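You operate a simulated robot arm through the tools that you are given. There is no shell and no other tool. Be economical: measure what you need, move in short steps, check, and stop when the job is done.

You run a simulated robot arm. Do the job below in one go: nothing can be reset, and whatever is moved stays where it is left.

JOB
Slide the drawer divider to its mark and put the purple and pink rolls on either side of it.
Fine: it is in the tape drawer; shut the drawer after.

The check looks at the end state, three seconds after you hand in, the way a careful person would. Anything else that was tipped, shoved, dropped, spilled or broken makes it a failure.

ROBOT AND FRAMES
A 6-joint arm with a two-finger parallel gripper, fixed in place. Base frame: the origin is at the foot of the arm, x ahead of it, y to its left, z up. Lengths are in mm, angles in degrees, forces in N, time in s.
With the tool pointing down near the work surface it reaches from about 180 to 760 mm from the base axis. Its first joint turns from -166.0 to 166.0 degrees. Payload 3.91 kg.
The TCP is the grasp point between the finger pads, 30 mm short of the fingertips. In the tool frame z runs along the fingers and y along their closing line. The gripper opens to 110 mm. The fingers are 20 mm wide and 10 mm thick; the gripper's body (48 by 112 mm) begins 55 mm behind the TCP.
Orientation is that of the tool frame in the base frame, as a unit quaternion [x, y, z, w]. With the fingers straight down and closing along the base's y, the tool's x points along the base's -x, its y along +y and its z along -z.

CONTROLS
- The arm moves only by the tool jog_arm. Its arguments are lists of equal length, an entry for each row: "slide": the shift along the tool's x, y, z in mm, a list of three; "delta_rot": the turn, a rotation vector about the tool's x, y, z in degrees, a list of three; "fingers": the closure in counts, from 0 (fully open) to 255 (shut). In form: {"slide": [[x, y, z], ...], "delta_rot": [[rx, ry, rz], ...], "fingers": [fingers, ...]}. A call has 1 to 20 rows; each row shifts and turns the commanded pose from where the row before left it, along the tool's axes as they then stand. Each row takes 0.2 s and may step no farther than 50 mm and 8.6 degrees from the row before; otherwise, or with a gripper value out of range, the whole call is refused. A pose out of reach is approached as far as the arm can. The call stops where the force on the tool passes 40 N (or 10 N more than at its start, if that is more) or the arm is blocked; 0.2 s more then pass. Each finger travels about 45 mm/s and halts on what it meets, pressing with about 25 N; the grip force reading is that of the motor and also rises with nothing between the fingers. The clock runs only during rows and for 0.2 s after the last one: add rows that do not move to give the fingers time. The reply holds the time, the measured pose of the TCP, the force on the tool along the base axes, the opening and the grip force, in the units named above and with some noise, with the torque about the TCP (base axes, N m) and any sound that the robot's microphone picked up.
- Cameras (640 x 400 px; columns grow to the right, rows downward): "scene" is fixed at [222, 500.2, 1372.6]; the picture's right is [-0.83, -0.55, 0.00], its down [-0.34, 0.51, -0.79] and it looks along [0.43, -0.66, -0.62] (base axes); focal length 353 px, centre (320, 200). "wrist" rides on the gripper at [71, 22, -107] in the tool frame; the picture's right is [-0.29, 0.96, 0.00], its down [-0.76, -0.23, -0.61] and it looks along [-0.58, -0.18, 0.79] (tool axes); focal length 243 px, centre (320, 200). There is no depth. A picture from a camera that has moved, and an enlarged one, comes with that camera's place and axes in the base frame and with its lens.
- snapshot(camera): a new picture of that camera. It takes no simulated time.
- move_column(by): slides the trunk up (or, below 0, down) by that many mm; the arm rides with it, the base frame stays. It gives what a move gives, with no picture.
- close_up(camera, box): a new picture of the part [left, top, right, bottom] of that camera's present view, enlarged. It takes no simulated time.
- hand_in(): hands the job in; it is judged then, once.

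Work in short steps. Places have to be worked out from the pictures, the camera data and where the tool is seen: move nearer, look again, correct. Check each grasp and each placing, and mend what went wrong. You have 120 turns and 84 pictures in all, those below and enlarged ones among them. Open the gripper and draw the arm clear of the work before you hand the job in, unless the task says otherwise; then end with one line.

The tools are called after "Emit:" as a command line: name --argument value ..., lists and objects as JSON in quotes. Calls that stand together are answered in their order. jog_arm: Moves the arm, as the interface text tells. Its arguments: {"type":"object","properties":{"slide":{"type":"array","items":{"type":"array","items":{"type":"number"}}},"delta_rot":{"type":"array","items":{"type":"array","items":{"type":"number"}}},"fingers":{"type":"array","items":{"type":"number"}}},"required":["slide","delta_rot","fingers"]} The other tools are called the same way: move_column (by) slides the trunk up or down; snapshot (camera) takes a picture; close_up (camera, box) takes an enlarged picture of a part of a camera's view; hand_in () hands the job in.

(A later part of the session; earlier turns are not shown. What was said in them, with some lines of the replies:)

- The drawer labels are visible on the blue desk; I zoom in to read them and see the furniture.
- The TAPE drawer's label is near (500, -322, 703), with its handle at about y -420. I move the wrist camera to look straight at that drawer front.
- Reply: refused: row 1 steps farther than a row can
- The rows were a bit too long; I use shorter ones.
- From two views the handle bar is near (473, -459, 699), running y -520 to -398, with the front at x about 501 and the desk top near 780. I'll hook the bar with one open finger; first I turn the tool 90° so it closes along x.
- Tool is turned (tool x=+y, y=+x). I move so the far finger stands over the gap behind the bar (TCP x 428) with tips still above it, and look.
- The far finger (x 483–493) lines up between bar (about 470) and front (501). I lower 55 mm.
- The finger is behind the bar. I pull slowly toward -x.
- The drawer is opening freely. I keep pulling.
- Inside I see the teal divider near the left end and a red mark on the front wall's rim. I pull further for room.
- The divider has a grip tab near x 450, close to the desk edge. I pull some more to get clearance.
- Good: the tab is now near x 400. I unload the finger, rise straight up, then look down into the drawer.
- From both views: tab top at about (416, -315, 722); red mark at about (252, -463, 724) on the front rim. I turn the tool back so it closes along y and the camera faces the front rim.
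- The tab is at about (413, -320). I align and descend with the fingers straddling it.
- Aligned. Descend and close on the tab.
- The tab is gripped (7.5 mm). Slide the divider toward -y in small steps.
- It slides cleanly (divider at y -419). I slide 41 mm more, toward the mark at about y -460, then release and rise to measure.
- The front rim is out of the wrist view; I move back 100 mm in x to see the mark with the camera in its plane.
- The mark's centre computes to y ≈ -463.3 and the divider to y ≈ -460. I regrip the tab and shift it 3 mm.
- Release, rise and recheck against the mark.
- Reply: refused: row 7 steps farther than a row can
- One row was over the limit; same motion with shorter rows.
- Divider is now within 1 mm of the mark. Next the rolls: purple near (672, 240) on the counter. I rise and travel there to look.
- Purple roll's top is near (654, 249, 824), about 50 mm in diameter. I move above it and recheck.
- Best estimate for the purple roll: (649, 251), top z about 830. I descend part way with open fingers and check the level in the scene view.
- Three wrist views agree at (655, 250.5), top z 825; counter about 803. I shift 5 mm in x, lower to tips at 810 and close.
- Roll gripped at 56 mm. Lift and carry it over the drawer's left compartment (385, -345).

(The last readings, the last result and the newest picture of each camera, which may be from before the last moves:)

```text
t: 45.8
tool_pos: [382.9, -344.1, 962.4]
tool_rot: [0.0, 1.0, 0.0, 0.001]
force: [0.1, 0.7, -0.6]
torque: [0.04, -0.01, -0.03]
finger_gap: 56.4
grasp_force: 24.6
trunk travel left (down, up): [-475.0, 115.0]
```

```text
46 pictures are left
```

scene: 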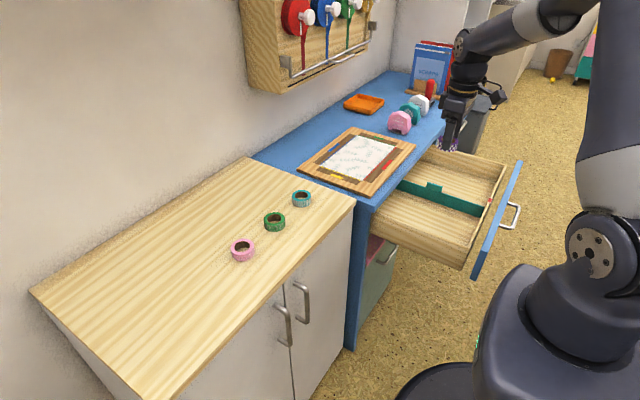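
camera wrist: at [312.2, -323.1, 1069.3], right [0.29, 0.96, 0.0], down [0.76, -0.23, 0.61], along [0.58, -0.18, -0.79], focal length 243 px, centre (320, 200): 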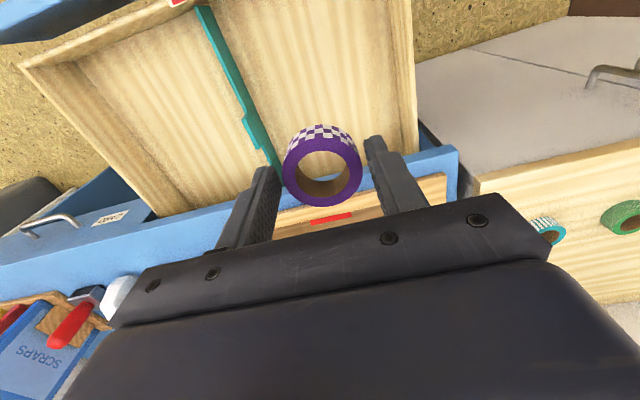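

Roll is held level over the left compartment (y -230…-460). Floor estimated at z ≈ 651. I lower to TCP 702 and read forces.

Emit:
jog_arm --slide '[[0, 0, 40], [0, 0, 40], [0, 0, 40], [0, 0, 40], [0, 0, 40], [0, 0, 30], [0, 0, 20], [0, 0, 10], [0, 0, 0]]' --delta_rot '[[0, 0, 0], [0, 0, 0], [0, 0, 0], [0, 0, 0], [0, 0, 0], [0, 0, 0], [0, 0, 0], [0, 0, 0], [0, 0, 0]]' --fingers '[190, 190, 190, 190, 190, 190, 190, 190, 190]'

Emit:
close_up --camera "scene" --box '[380, 120, 520, 270]'

```text
t: 47.8
tool_pos: [384.0, -344.4, 701.0]
tool_rot: [0.0, 1.0, 0.0, 0.0]
force: [1.1, -0.3, -0.6]
torque: [0.04, -0.01, 0.02]
finger_gap: 56.2
grasp_force: 26.0
trunk travel left (down, up): [-475.0, 115.0]
```

```text
2.67 times, centred on (450, 195) of scene
camera zoom: at [222.0, 500.2, 1372.6], right [-0.83, -0.55, 0.0], down [-0.34, 0.51, -0.79], along [0.43, -0.66, -0.62], focal length 942 px, centre (-27, 213)
```

zoom: 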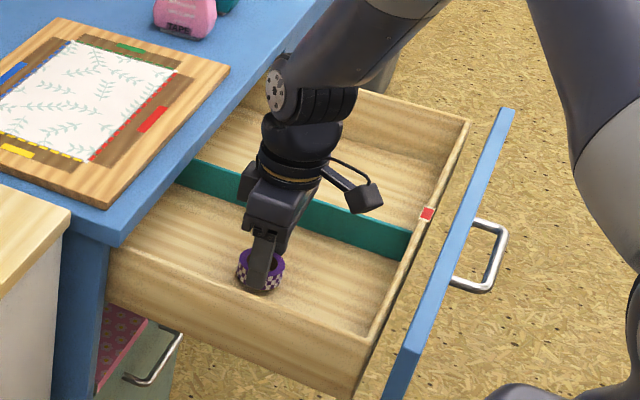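

Not yet touching. I step down 3 mm at a time until contact shows.

Emit:
jog_arm --slide '[[0, 0, 3], [0, 0, 3], [0, 0, 2], [0, 0, 0]]' --delta_rot '[[0, 0, 0], [0, 0, 0], [0, 0, 0], [0, 0, 0]]' --fingers '[190, 190, 190, 190]'

```text
t: 48.8
tool_pos: [383.7, -345.8, 694.2]
tool_rot: [0.0, 1.0, 0.0, -0.001]
force: [-0.2, -0.7, 4.0]
torque: [0.02, 0.0, -0.03]
finger_gap: 56.4
grasp_force: 25.6
trunk travel left (down, up): [-475.0, 115.0]
```

Force has risen to 4 N – the start of contact. One more mm to confirm.

Emit:
jog_arm --slide '[[0, 0, 1], [0, 0, 0]]' --delta_rot '[[0, 0, 0], [0, 0, 0]]' --fingers '[190, 190]'

```text
t: 49.4
tool_pos: [384.3, -344.4, 693.7]
tool_rot: [0.001, 1.0, 0.0, 0.0]
force: [0.2, -0.9, 15.7]
torque: [0.16, 0.03, -0.01]
finger_gap: 56.4
grasp_force: 25.6
trunk travel left (down, up): [-475.0, 115.0]
```

The roll is on the floor (15.7 N). I release, opening to about 80 mm, then rise and look.

Emit:
jog_arm --slide '[[0, 0, -0.8], [0, 0, 0], [0, 0, 0], [0, 0, 0], [0, 0, -20], [0, 0, -40], [0, 0, -40], [0, 0, -40], [0, 0, -40], [0, 0, 0]]' --delta_rot '[[0, 0, 0], [0, 0, 0], [0, 0, 0], [0, 0, 0], [0, 0, 0], [0, 0, 0], [0, 0, 0], [0, 0, 0], [0, 0, 0], [0, 0, 0]]' --fingers '[120, 80, 60, 50, 50, 50, 50, 50, 50, 50]'

Emit:
snapshot --camera "wrist"

Emit:
close_up --camera "scene" --box '[380, 120, 520, 270]'

```text
t: 51.6
tool_pos: [383.0, -344.1, 873.6]
tool_rot: [0.001, 1.0, 0.001, 0.0]
force: [-0.2, 0.2, 0.9]
torque: [-0.01, 0.01, -0.01]
finger_gap: 88.3
grasp_force: 0.0
trunk travel left (down, up): [-475.0, 115.0]
```

```text
44 pictures are left
camera wrist: at [312.8, -322.7, 980.2], right [0.29, 0.96, 0.0], down [0.76, -0.23, 0.61], along [0.58, -0.18, -0.79], focal length 243 px, centre (320, 200)
```

wrist: 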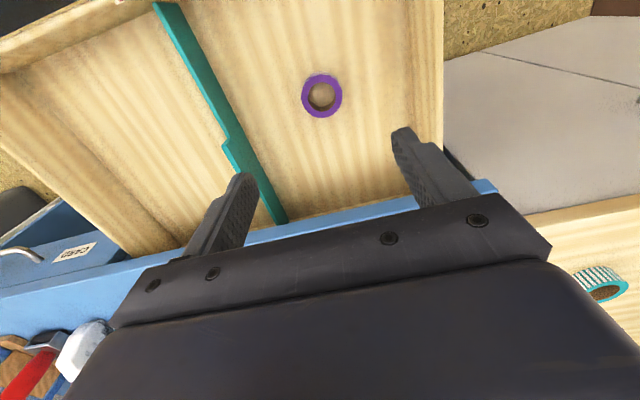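

```text
2.67 times, centred on (450, 195) of scene
camera zoom: at [222.0, 500.2, 1372.6], right [-0.83, -0.55, 0.0], down [-0.34, 0.51, -0.79], along [0.43, -0.66, -0.62], focal length 942 px, centre (-27, 213)
```

zoom: 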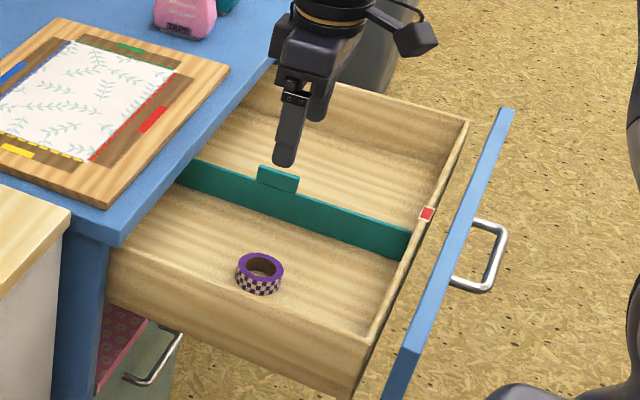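

Purple lies flat in the left compartment. Pink computes to (656, 144), top z 825; I travel above it and descend to TCP 876.

Emit:
jog_arm --slide '[[0, 0, -45], [0, 0, -42], [-22.75, 40.7, 0], [-22.75, 40.7, 0], [-22.75, 40.7, 0], [-22.75, 40.7, 0], [-22.75, 40.7, 0], [-22.75, 40.7, 0], [-22.75, 40.7, 0], [-22.75, 40.7, 0], [-22.75, 40.7, 0], [-22.75, 40.7, 0], [-22.75, 40.7, 0], [-22.75, 40.7, 0], [0, 0, 45], [0, 0, 40], [0, 0, 0]]' --delta_rot '[[0, 0, 0], [0, 0, 0], [0, 0, 0], [0, 0, 0], [0, 0, 0], [0, 0, 0], [0, 0, 0], [0, 0, 0], [0, 0, 0], [0, 0, 0], [0, 0, 0], [0, 0, 0], [0, 0, 0], [0, 0, 0], [0, 0, 0], [0, 0, 0], [0, 0, 0]]' --fingers '[50, 50, 50, 50, 50, 50, 50, 50, 50, 50, 50, 50, 50, 50, 50, 50, 50]'

Emit:
snapshot --camera "wrist"

```text
t: 55.2
tool_pos: [659.4, 141.0, 874.5]
tool_rot: [0.001, 1.0, 0.0, 0.0]
force: [-0.2, 0.9, 0.1]
torque: [0.0, 0.02, -0.01]
finger_gap: 88.3
grasp_force: 0.0
trunk travel left (down, up): [-475.0, 115.0]
```

```text
42 pictures are left
camera wrist: at [587.8, 164.5, 981.1], right [0.29, 0.96, 0.0], down [0.76, -0.23, 0.61], along [0.58, -0.18, -0.79], focal length 243 px, centre (320, 200)
```

wrist: 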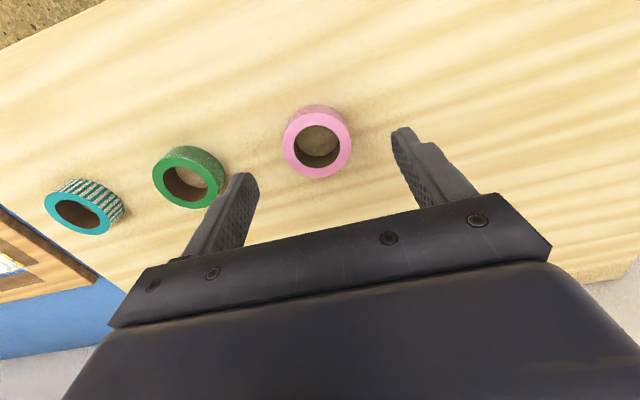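

Pink is at (655, 142). Small correction, descend to TCP 840 and close.

Emit:
jog_arm --slide '[[3.5, 1, 12], [0, 0, 12], [0, 0, 10], [0, 0, 0], [0, 0, 0], [0, 0, 0], [0, 0, 0], [0, 0, 0], [0, 0, 0], [0, 0, 0]]' --delta_rot '[[0, 0, 0], [0, 0, 0], [0, 0, 0], [0, 0, 0], [0, 0, 0], [0, 0, 0], [0, 0, 0], [0, 0, 0], [0, 0, 0], [0, 0, 0]]' --fingers '[50, 50, 50, 80, 110, 130, 150, 170, 190, 190]'

Emit:
close_up --camera "scene" --box '[180, 170, 320, 290]'

```text
t: 57.4
tool_pos: [655.1, 144.2, 839.7]
tool_rot: [0.001, 1.0, 0.0, 0.0]
force: [0.1, -0.3, 0.0]
torque: [-0.01, 0.02, 0.02]
finger_gap: 56.2
grasp_force: 24.9
trunk travel left (down, up): [-475.0, 115.0]
```

```text
3.33 times, centred on (250, 230) of scene
camera zoom: at [222.0, 500.2, 1372.6], right [-0.83, -0.55, 0.0], down [-0.34, 0.51, -0.79], along [0.43, -0.66, -0.62], focal length 1177 px, centre (553, 100)
```

zoom: 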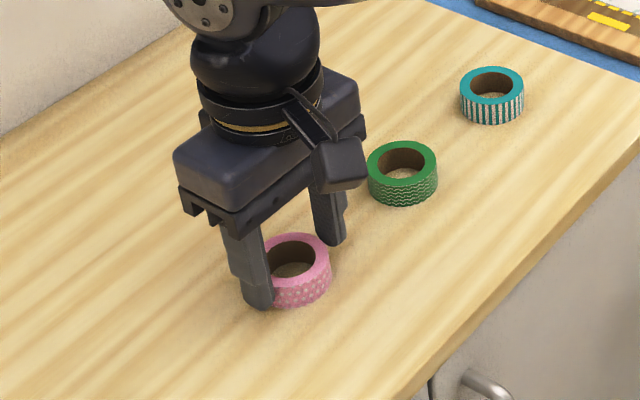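

Pink gripped. Lift and carry to the right compartment (370, -570).

Emit:
jog_arm --slide '[[0, 0, -30], [0, 0, -45], [0, 0, -45], [17.8, -44.5, 0], [17.8, -44.5, 0], [17.8, -44.5, 0], [17.8, -44.5, 0], [17.8, -44.5, 0], [17.8, -44.5, 0], [17.8, -44.5, 0], [17.8, -44.5, 0], [17.8, -44.5, 0], [17.8, -44.5, 0], [17.8, -44.5, 0], [17.8, -44.5, 0], [17.8, -44.5, 0], [17.8, -44.5, 0], [17.8, -44.5, 0], [17.8, -44.5, 0], [0, 0, 0]]' --delta_rot '[[0, 0, 0], [0, 0, 0], [0, 0, 0], [0, 0, 0], [0, 0, 0], [0, 0, 0], [0, 0, 0], [0, 0, 0], [0, 0, 0], [0, 0, 0], [0, 0, 0], [0, 0, 0], [0, 0, 0], [0, 0, 0], [0, 0, 0], [0, 0, 0], [0, 0, 0], [0, 0, 0], [0, 0, 0], [0, 0, 0]]' --fingers '[190, 190, 190, 190, 190, 190, 190, 190, 190, 190, 190, 190, 190, 190, 190, 190, 190, 190, 190, 190]'

Emit:
snapshot --camera "wrist"

Emit:
snapshot --camera "scene"

```text
t: 61.6
tool_pos: [368.9, -568.4, 961.9]
tool_rot: [0.0, 1.0, 0.0, 0.0]
force: [0.2, 1.2, 0.8]
torque: [0.01, -0.02, -0.03]
finger_gap: 56.4
grasp_force: 24.9
trunk travel left (down, up): [-475.0, 115.0]
```

```text
40 pictures are left
camera wrist: at [298.5, -547.0, 1067.9], right [0.29, 0.96, 0.0], down [0.76, -0.23, 0.61], along [0.58, -0.18, -0.79], focal length 243 px, centre (320, 200)
```

wrist: 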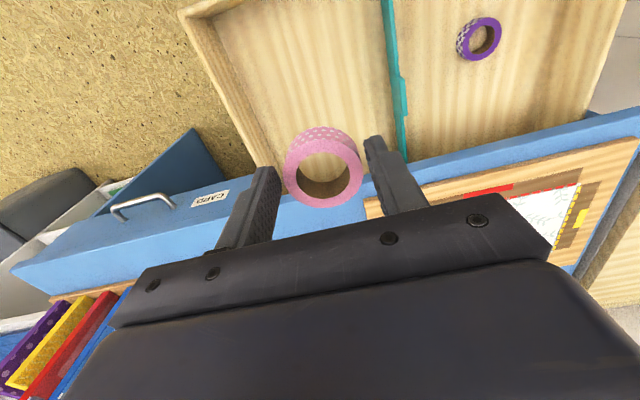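

```text
39 pictures are left
```

scene: 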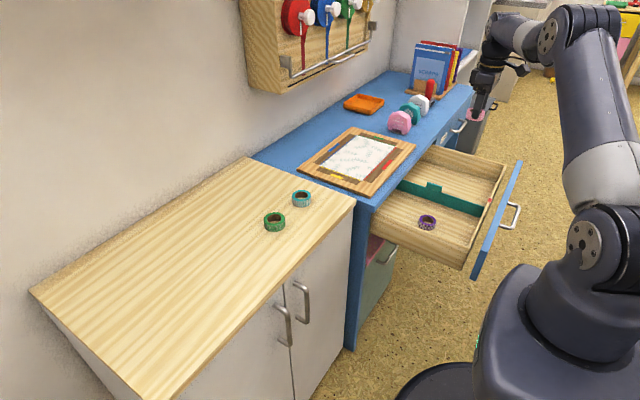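

The right compartment spans y about -467 to -685; position is good. Lower to TCP 698.

Emit:
jog_arm --slide '[[0, 0, 40], [0, 0, 40], [0, 0, 40], [0, 0, 40], [0, 0, 40], [0, 0, 34], [0, 0, 20], [0, 0, 10], [0, 0, 0]]' --delta_rot '[[0, 0, 0], [0, 0, 0], [0, 0, 0], [0, 0, 0], [0, 0, 0], [0, 0, 0], [0, 0, 0], [0, 0, 0], [0, 0, 0]]' --fingers '[190, 190, 190, 190, 190, 190, 190, 190, 190]'

Emit:
jog_arm --slide '[[0, 0, 2], [0, 0, 1], [0, 0, 0]]' --delta_rot '[[0, 0, 0], [0, 0, 0], [0, 0, 0]]' --fingers '[190, 190, 190]'

```text
t: 63.6
tool_pos: [369.9, -567.2, 696.5]
tool_rot: [0.001, 1.0, 0.0, 0.001]
force: [0.4, -0.4, -0.5]
torque: [0.01, 0.0, 0.02]
finger_gap: 56.4
grasp_force: 25.2
trunk travel left (down, up): [-475.0, 115.0]
```

```text
t: 64.4
tool_pos: [369.2, -568.0, 693.4]
tool_rot: [0.001, 1.0, -0.001, 0.0]
force: [0.1, 0.4, 0.8]
torque: [0.02, -0.05, 0.0]
finger_gap: 56.2
grasp_force: 24.5
trunk travel left (down, up): [-475.0, 115.0]
```

Not quite in contact yet; 1 mm more.

Emit:
jog_arm --slide '[[0, 0, 1], [0, 0, 0]]' --delta_rot '[[0, 0, 0], [0, 0, 0]]' --fingers '[190, 190]'

```text
t: 65.0
tool_pos: [368.5, -568.4, 695.2]
tool_rot: [0.001, 1.0, -0.001, 0.001]
force: [0.5, 0.1, 8.5]
torque: [0.12, -0.04, 0.04]
finger_gap: 56.3
grasp_force: 24.8
trunk travel left (down, up): [-475.0, 115.0]
```

Contact at 8.5 N. Release and rise.

Emit:
jog_arm --slide '[[0, 0, 0], [0, 0, 0], [0, 0, 0], [0, 0, 0], [0, 0, -20], [0, 0, -40], [0, 0, -40], [0, 0, -40], [0, 0, -40], [0, 0, 0]]' --delta_rot '[[0, 0, 0], [0, 0, 0], [0, 0, 0], [0, 0, 0], [0, 0, 0], [0, 0, 0], [0, 0, 0], [0, 0, 0], [0, 0, 0], [0, 0, 0]]' --fingers '[120, 80, 60, 50, 50, 50, 50, 50, 50, 50]'

Emit:
snapshot --camera "wrist"

Emit:
close_up --camera "scene" --box '[380, 120, 520, 270]'

```text
t: 67.2
tool_pos: [368.3, -568.7, 872.8]
tool_rot: [0.001, 1.0, 0.0, 0.0]
force: [0.9, 0.5, -1.0]
torque: [0.0, -0.01, -0.01]
finger_gap: 88.3
grasp_force: 0.1
trunk travel left (down, up): [-475.0, 115.0]
```

```text
38 pictures are left
camera wrist: at [297.7, -546.6, 980.2], right [0.29, 0.96, 0.0], down [0.76, -0.23, 0.61], along [0.58, -0.18, -0.79], focal length 243 px, centre (320, 200)
```

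wrist: 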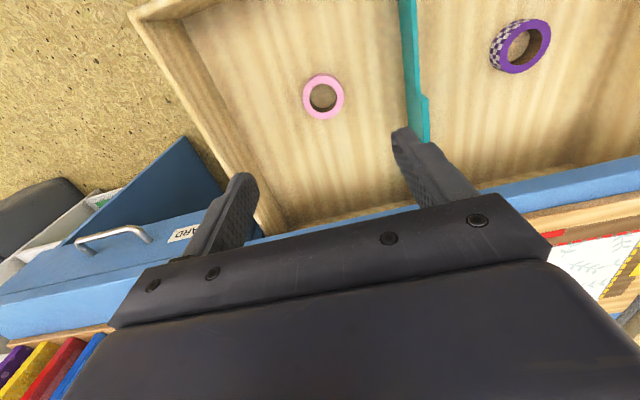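

```text
2.67 times, centred on (450, 195) of scene
camera zoom: at [222.0, 500.2, 1372.6], right [-0.83, -0.55, 0.0], down [-0.34, 0.51, -0.79], along [0.43, -0.66, -0.62], focal length 942 px, centre (-27, 213)
```

zoom: 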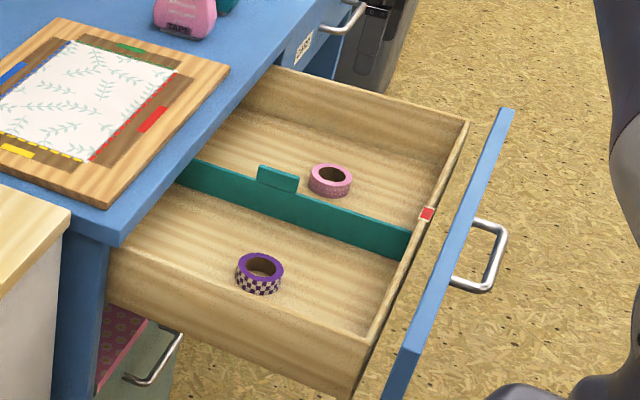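

Both rolls sit flat, one each side; the divider is unmoved. To shut the drawer I close the fingers and go in front of the handle bar (now x ≈ 176).

Emit:
jog_arm --slide '[[40, 18, 0], [40, 18, 0], [40, 18, 0], [40, 18, 0], [40, 18, 0], [35, 19, 0], [0, 0, 40], [0, 0, 40], [0, 0, 40], [0, 0, 38], [0, 0, 0]]' --delta_rot '[[0, 0, 0], [0, 0, 0], [0, 0, 0], [0, 0, 0], [0, 0, 0], [0, 0, 0], [0, 0, 0], [0, 0, 0], [0, 0, 0], [0, 0, 0], [0, 0, 0]]' --fingers '[100, 200, 255, 255, 255, 255, 255, 255, 255, 255, 255]'

Emit:
close_up --camera "scene" --box '[400, 120, 580, 280]'

Emit:
snapshot --camera "wrist"

```text
t: 69.6
tool_pos: [135.6, -459.1, 714.4]
tool_rot: [0.001, 1.0, 0.0, 0.0]
force: [0.4, -1.0, 0.2]
torque: [-0.03, -0.01, 0.02]
finger_gap: 0.0
grasp_force: 25.0
trunk travel left (down, up): [-475.0, 115.0]
```

```text
2.50 times, centred on (490, 200) of scene
camera zoom: at [222.0, 500.2, 1372.6], right [-0.83, -0.55, 0.0], down [-0.34, 0.51, -0.79], along [0.43, -0.66, -0.62], focal length 883 px, centre (-105, 200)
```

zoom: 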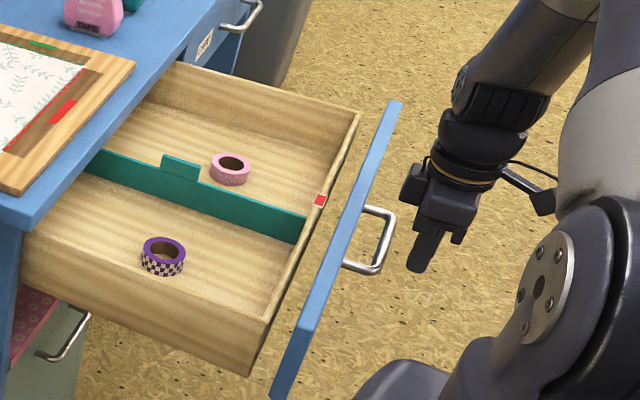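

```text
35 pictures are left
camera wrist: at [64.3, -437.2, 820.8], right [0.29, 0.96, 0.0], down [0.76, -0.23, 0.61], along [0.58, -0.18, -0.79], focal length 243 px, centre (320, 200)
```

wrist: 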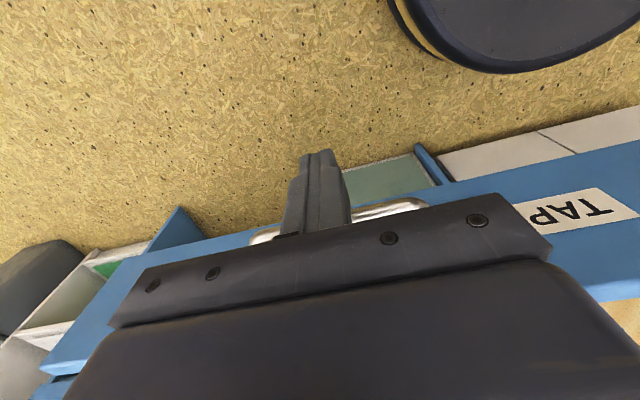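

Fingers are in front of the bar at its middle height. Push +x gently.

Emit:
jog_arm --slide '[[-8, 0, 0], [-8, 0, 0], [-8, 0, 0], [-8, 0, 0], [-8, 0, 0], [-8, 0, 0], [-8, 0, 0], [-8, 0, 0], [-8, 0, 0], [-8, 0, 0], [0, 0, 0]]' --delta_rot '[[0, 0, 0], [0, 0, 0], [0, 0, 0], [0, 0, 0], [0, 0, 0], [0, 0, 0], [0, 0, 0], [0, 0, 0], [0, 0, 0], [0, 0, 0], [0, 0, 0]]' --fingers '[255, 255, 255, 255, 255, 255, 255, 255, 255, 255, 255]'

Emit:
close_up --camera "scene" --box '[380, 120, 540, 270]'

```text
t: 72.0
tool_pos: [214.9, -458.8, 714.6]
tool_rot: [0.001, 1.0, 0.001, 0.0]
force: [-1.1, 0.3, 0.5]
torque: [0.05, 0.0, 0.0]
finger_gap: 0.0
grasp_force: 24.9
trunk travel left (down, up): [-475.0, 115.0]
```

```text
2.67 times, centred on (460, 195) of scene
camera zoom: at [222.0, 500.2, 1372.6], right [-0.83, -0.55, 0.0], down [-0.34, 0.51, -0.79], along [0.43, -0.66, -0.62], focal length 942 px, centre (-53, 213)
```

zoom: 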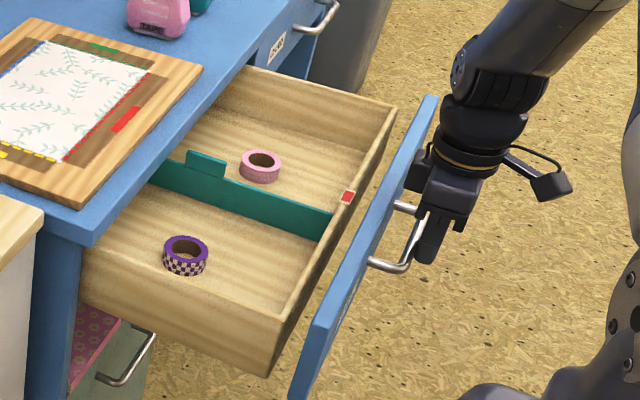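

The drawer moves in smoothly with the rolls riding along. Push on 190 mm.

Emit:
jog_arm --slide '[[-8, 0, 0], [-10, 0, 0], [-10, 0, 0], [-10, 0, 0], [-10, 0, 0], [-10, 0, 0], [-10, 0, 0], [-10, 0, 0], [-10, 0, 0], [-10, 0, 0], [-10, 0, 0], [-10, 0, 0], [-10, 0, 0], [-10, 0, 0], [-10, 0, 0], [-10, 0, 0], [-10, 0, 0], [-8, 0, 0], [-5, 0, 0], [0, 0, 0]]' --delta_rot '[[0, 0, 0], [0, 0, 0], [0, 0, 0], [0, 0, 0], [0, 0, 0], [0, 0, 0], [0, 0, 0], [0, 0, 0], [0, 0, 0], [0, 0, 0], [0, 0, 0], [0, 0, 0], [0, 0, 0], [0, 0, 0], [0, 0, 0], [0, 0, 0], [0, 0, 0], [0, 0, 0], [0, 0, 0], [0, 0, 0]]' --fingers '[255, 255, 255, 255, 255, 255, 255, 255, 255, 255, 255, 255, 255, 255, 255, 255, 255, 255, 255, 255]'

Emit:
close_up --camera "scene" --box '[340, 110, 500, 260]'

```text
t: 76.2
tool_pos: [396.1, -459.2, 715.6]
tool_rot: [0.001, 1.0, 0.0, 0.0]
force: [0.8, 0.0, 1.0]
torque: [0.0, 0.02, 0.0]
finger_gap: 0.2
grasp_force: 24.9
trunk travel left (down, up): [-475.0, 115.0]
```

```text
2.67 times, centred on (420, 185) of scene
camera zoom: at [222.0, 500.2, 1372.6], right [-0.83, -0.55, 0.0], down [-0.34, 0.51, -0.79], along [0.43, -0.66, -0.62], focal length 942 px, centre (53, 240)
```

zoom: 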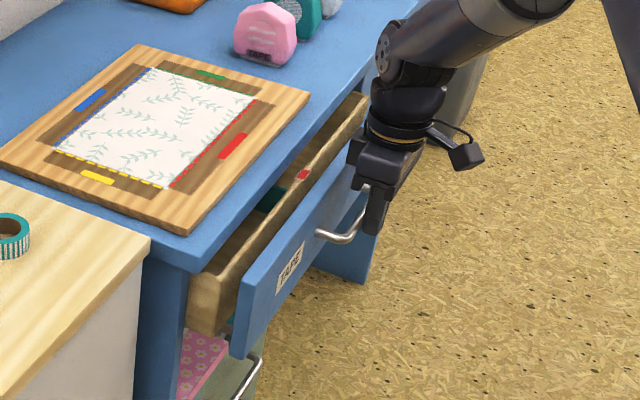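

About 60 mm left; keep pushing slowly.

Emit:
jog_arm --slide '[[-6, 0, 0], [-6, 0, 0], [-6, 0, 0], [-6, 0, 0], [-6, 0, 0], [-5, 0, 0], [-4, 0, 0], [-3, 0, 0], [-3, 0, 0], [0, 0, 0]]' --delta_rot '[[0, 0, 0], [0, 0, 0], [0, 0, 0], [0, 0, 0], [0, 0, 0], [0, 0, 0], [0, 0, 0], [0, 0, 0], [0, 0, 0], [0, 0, 0]]' --fingers '[255, 255, 255, 255, 255, 255, 255, 255, 255, 255]'

Emit:
close_up --camera "scene" --box '[340, 110, 500, 260]'

```text
t: 78.4
tool_pos: [440.9, -457.5, 716.1]
tool_rot: [0.001, 1.0, 0.0, 0.0]
force: [0.3, -0.6, -0.3]
torque: [0.0, 0.01, -0.01]
finger_gap: 0.3
grasp_force: 25.1
trunk travel left (down, up): [-475.0, 115.0]
```

```text
2.67 times, centred on (420, 185) of scene
camera zoom: at [222.0, 500.2, 1372.6], right [-0.83, -0.55, 0.0], down [-0.34, 0.51, -0.79], along [0.43, -0.66, -0.62], focal length 942 px, centre (53, 240)
```

zoom: 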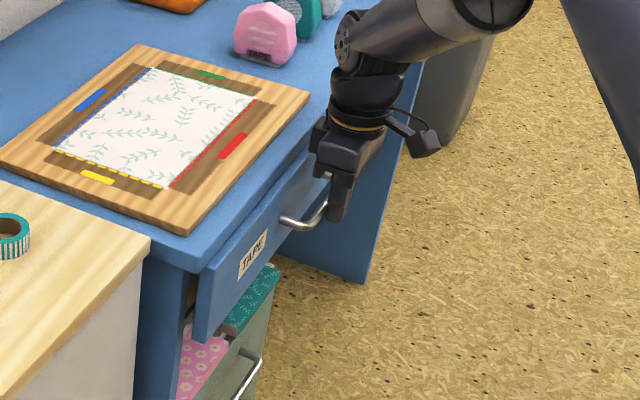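

Nearly shut; push in 2–3 mm steps until it meets its stop.

Emit:
jog_arm --slide '[[-3, 0, 0], [-3, 0, 0], [-3, 0, 0], [-2, 0, 0], [-2, 0, 0], [-2, 0, 0], [-2, 0, 0], [0, 0, 0]]' --delta_rot '[[0, 0, 0], [0, 0, 0], [0, 0, 0], [0, 0, 0], [0, 0, 0], [0, 0, 0], [0, 0, 0], [0, 0, 0]]' --fingers '[255, 255, 255, 255, 255, 255, 255, 255]'

Emit:
close_up --camera "scene" --box '[340, 110, 500, 260]'

```text
t: 80.2
tool_pos: [453.5, -458.9, 715.6]
tool_rot: [0.0, 1.0, 0.001, -0.002]
force: [-31.3, -0.5, 1.6]
torque: [0.19, 0.44, 0.02]
finger_gap: 0.1
grasp_force: 24.8
trunk travel left (down, up): [-475.0, 115.0]
```

```text
2.67 times, centred on (420, 185) of scene
camera zoom: at [222.0, 500.2, 1372.6], right [-0.83, -0.55, 0.0], down [-0.34, 0.51, -0.79], along [0.43, -0.66, -0.62], focal length 942 px, centre (53, 240)
```

zoom: 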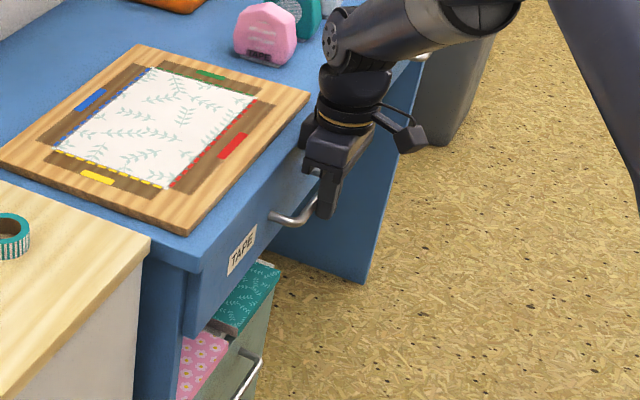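

The drawer met its stop (31 N) and is flush. I back off, rise, open the fingers and check.

Emit:
jog_arm --slide '[[5, 0, 0], [30, 0, 0], [40, 0, 0], [40, 0, 0], [0, 0, -40], [0, 0, -40], [0, 0, -40], [0, 0, -40], [0, 0, -40], [0, 0, 0]]' --delta_rot '[[0, 0, 0], [0, 0, 0], [0, 0, 0], [0, 0, 0], [0, 0, 0], [0, 0, 0], [0, 0, 0], [0, 0, 0], [0, 0, 0], [0, 0, 0]]' --fingers '[255, 255, 255, 255, 200, 100, 0, 0, 0, 0]'

Emit:
close_up --camera "scene" --box '[320, 70, 520, 260]'

Emit:
snapshot --camera "wrist"

Emit:
snapshot --camera "scene"

```text
t: 82.4
tool_pos: [342.2, -457.7, 916.5]
tool_rot: [0.001, 1.0, 0.0, 0.0]
force: [0.3, -0.2, -0.2]
torque: [-0.02, -0.01, 0.0]
finger_gap: 110.0
grasp_force: 0.0
trunk travel left (down, up): [-475.0, 115.0]
```

```text
2.11 times, centred on (420, 165) of scene
camera zoom: at [222.0, 500.2, 1372.6], right [-0.83, -0.55, 0.0], down [-0.34, 0.51, -0.79], along [0.43, -0.66, -0.62], focal length 744 px, centre (110, 274)
```

zoom: 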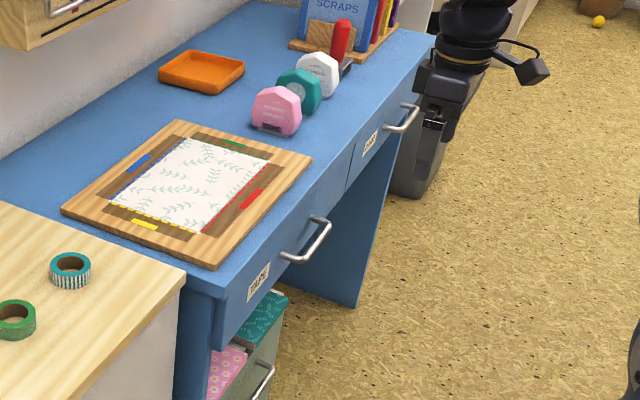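

```text
29 pictures are left
camera wrist: at [271.3, -436.3, 1023.6], right [0.29, 0.96, 0.0], down [0.76, -0.23, 0.61], along [0.58, -0.18, -0.79], focal length 243 px, centre (320, 200)
```

wrist: 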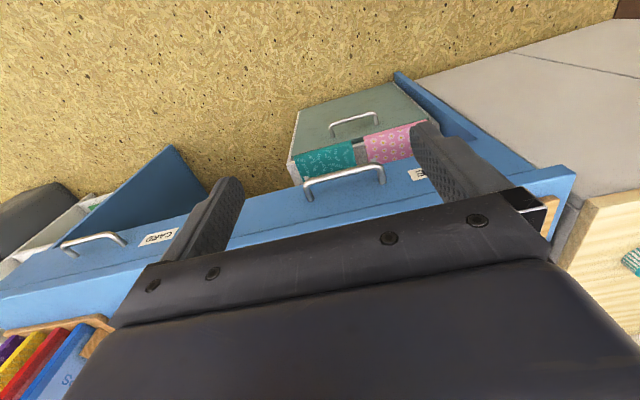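

```text
28 pictures are left
```

scene: 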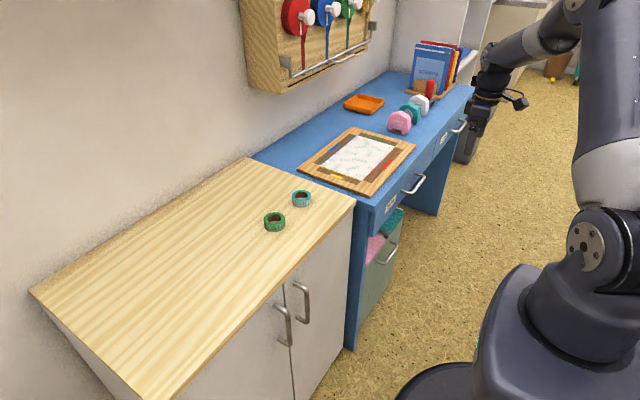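

The drawer is flush, the rest of the scene is unchanged, and the arm is clear with the gripper open. Handing in.

Emit:
hand_in

```text
The job is handed in.
```

The divider is within about 1 mm of its red mark, the purple and pink rolls lie flat on either side of it, and the tape drawer is shut.
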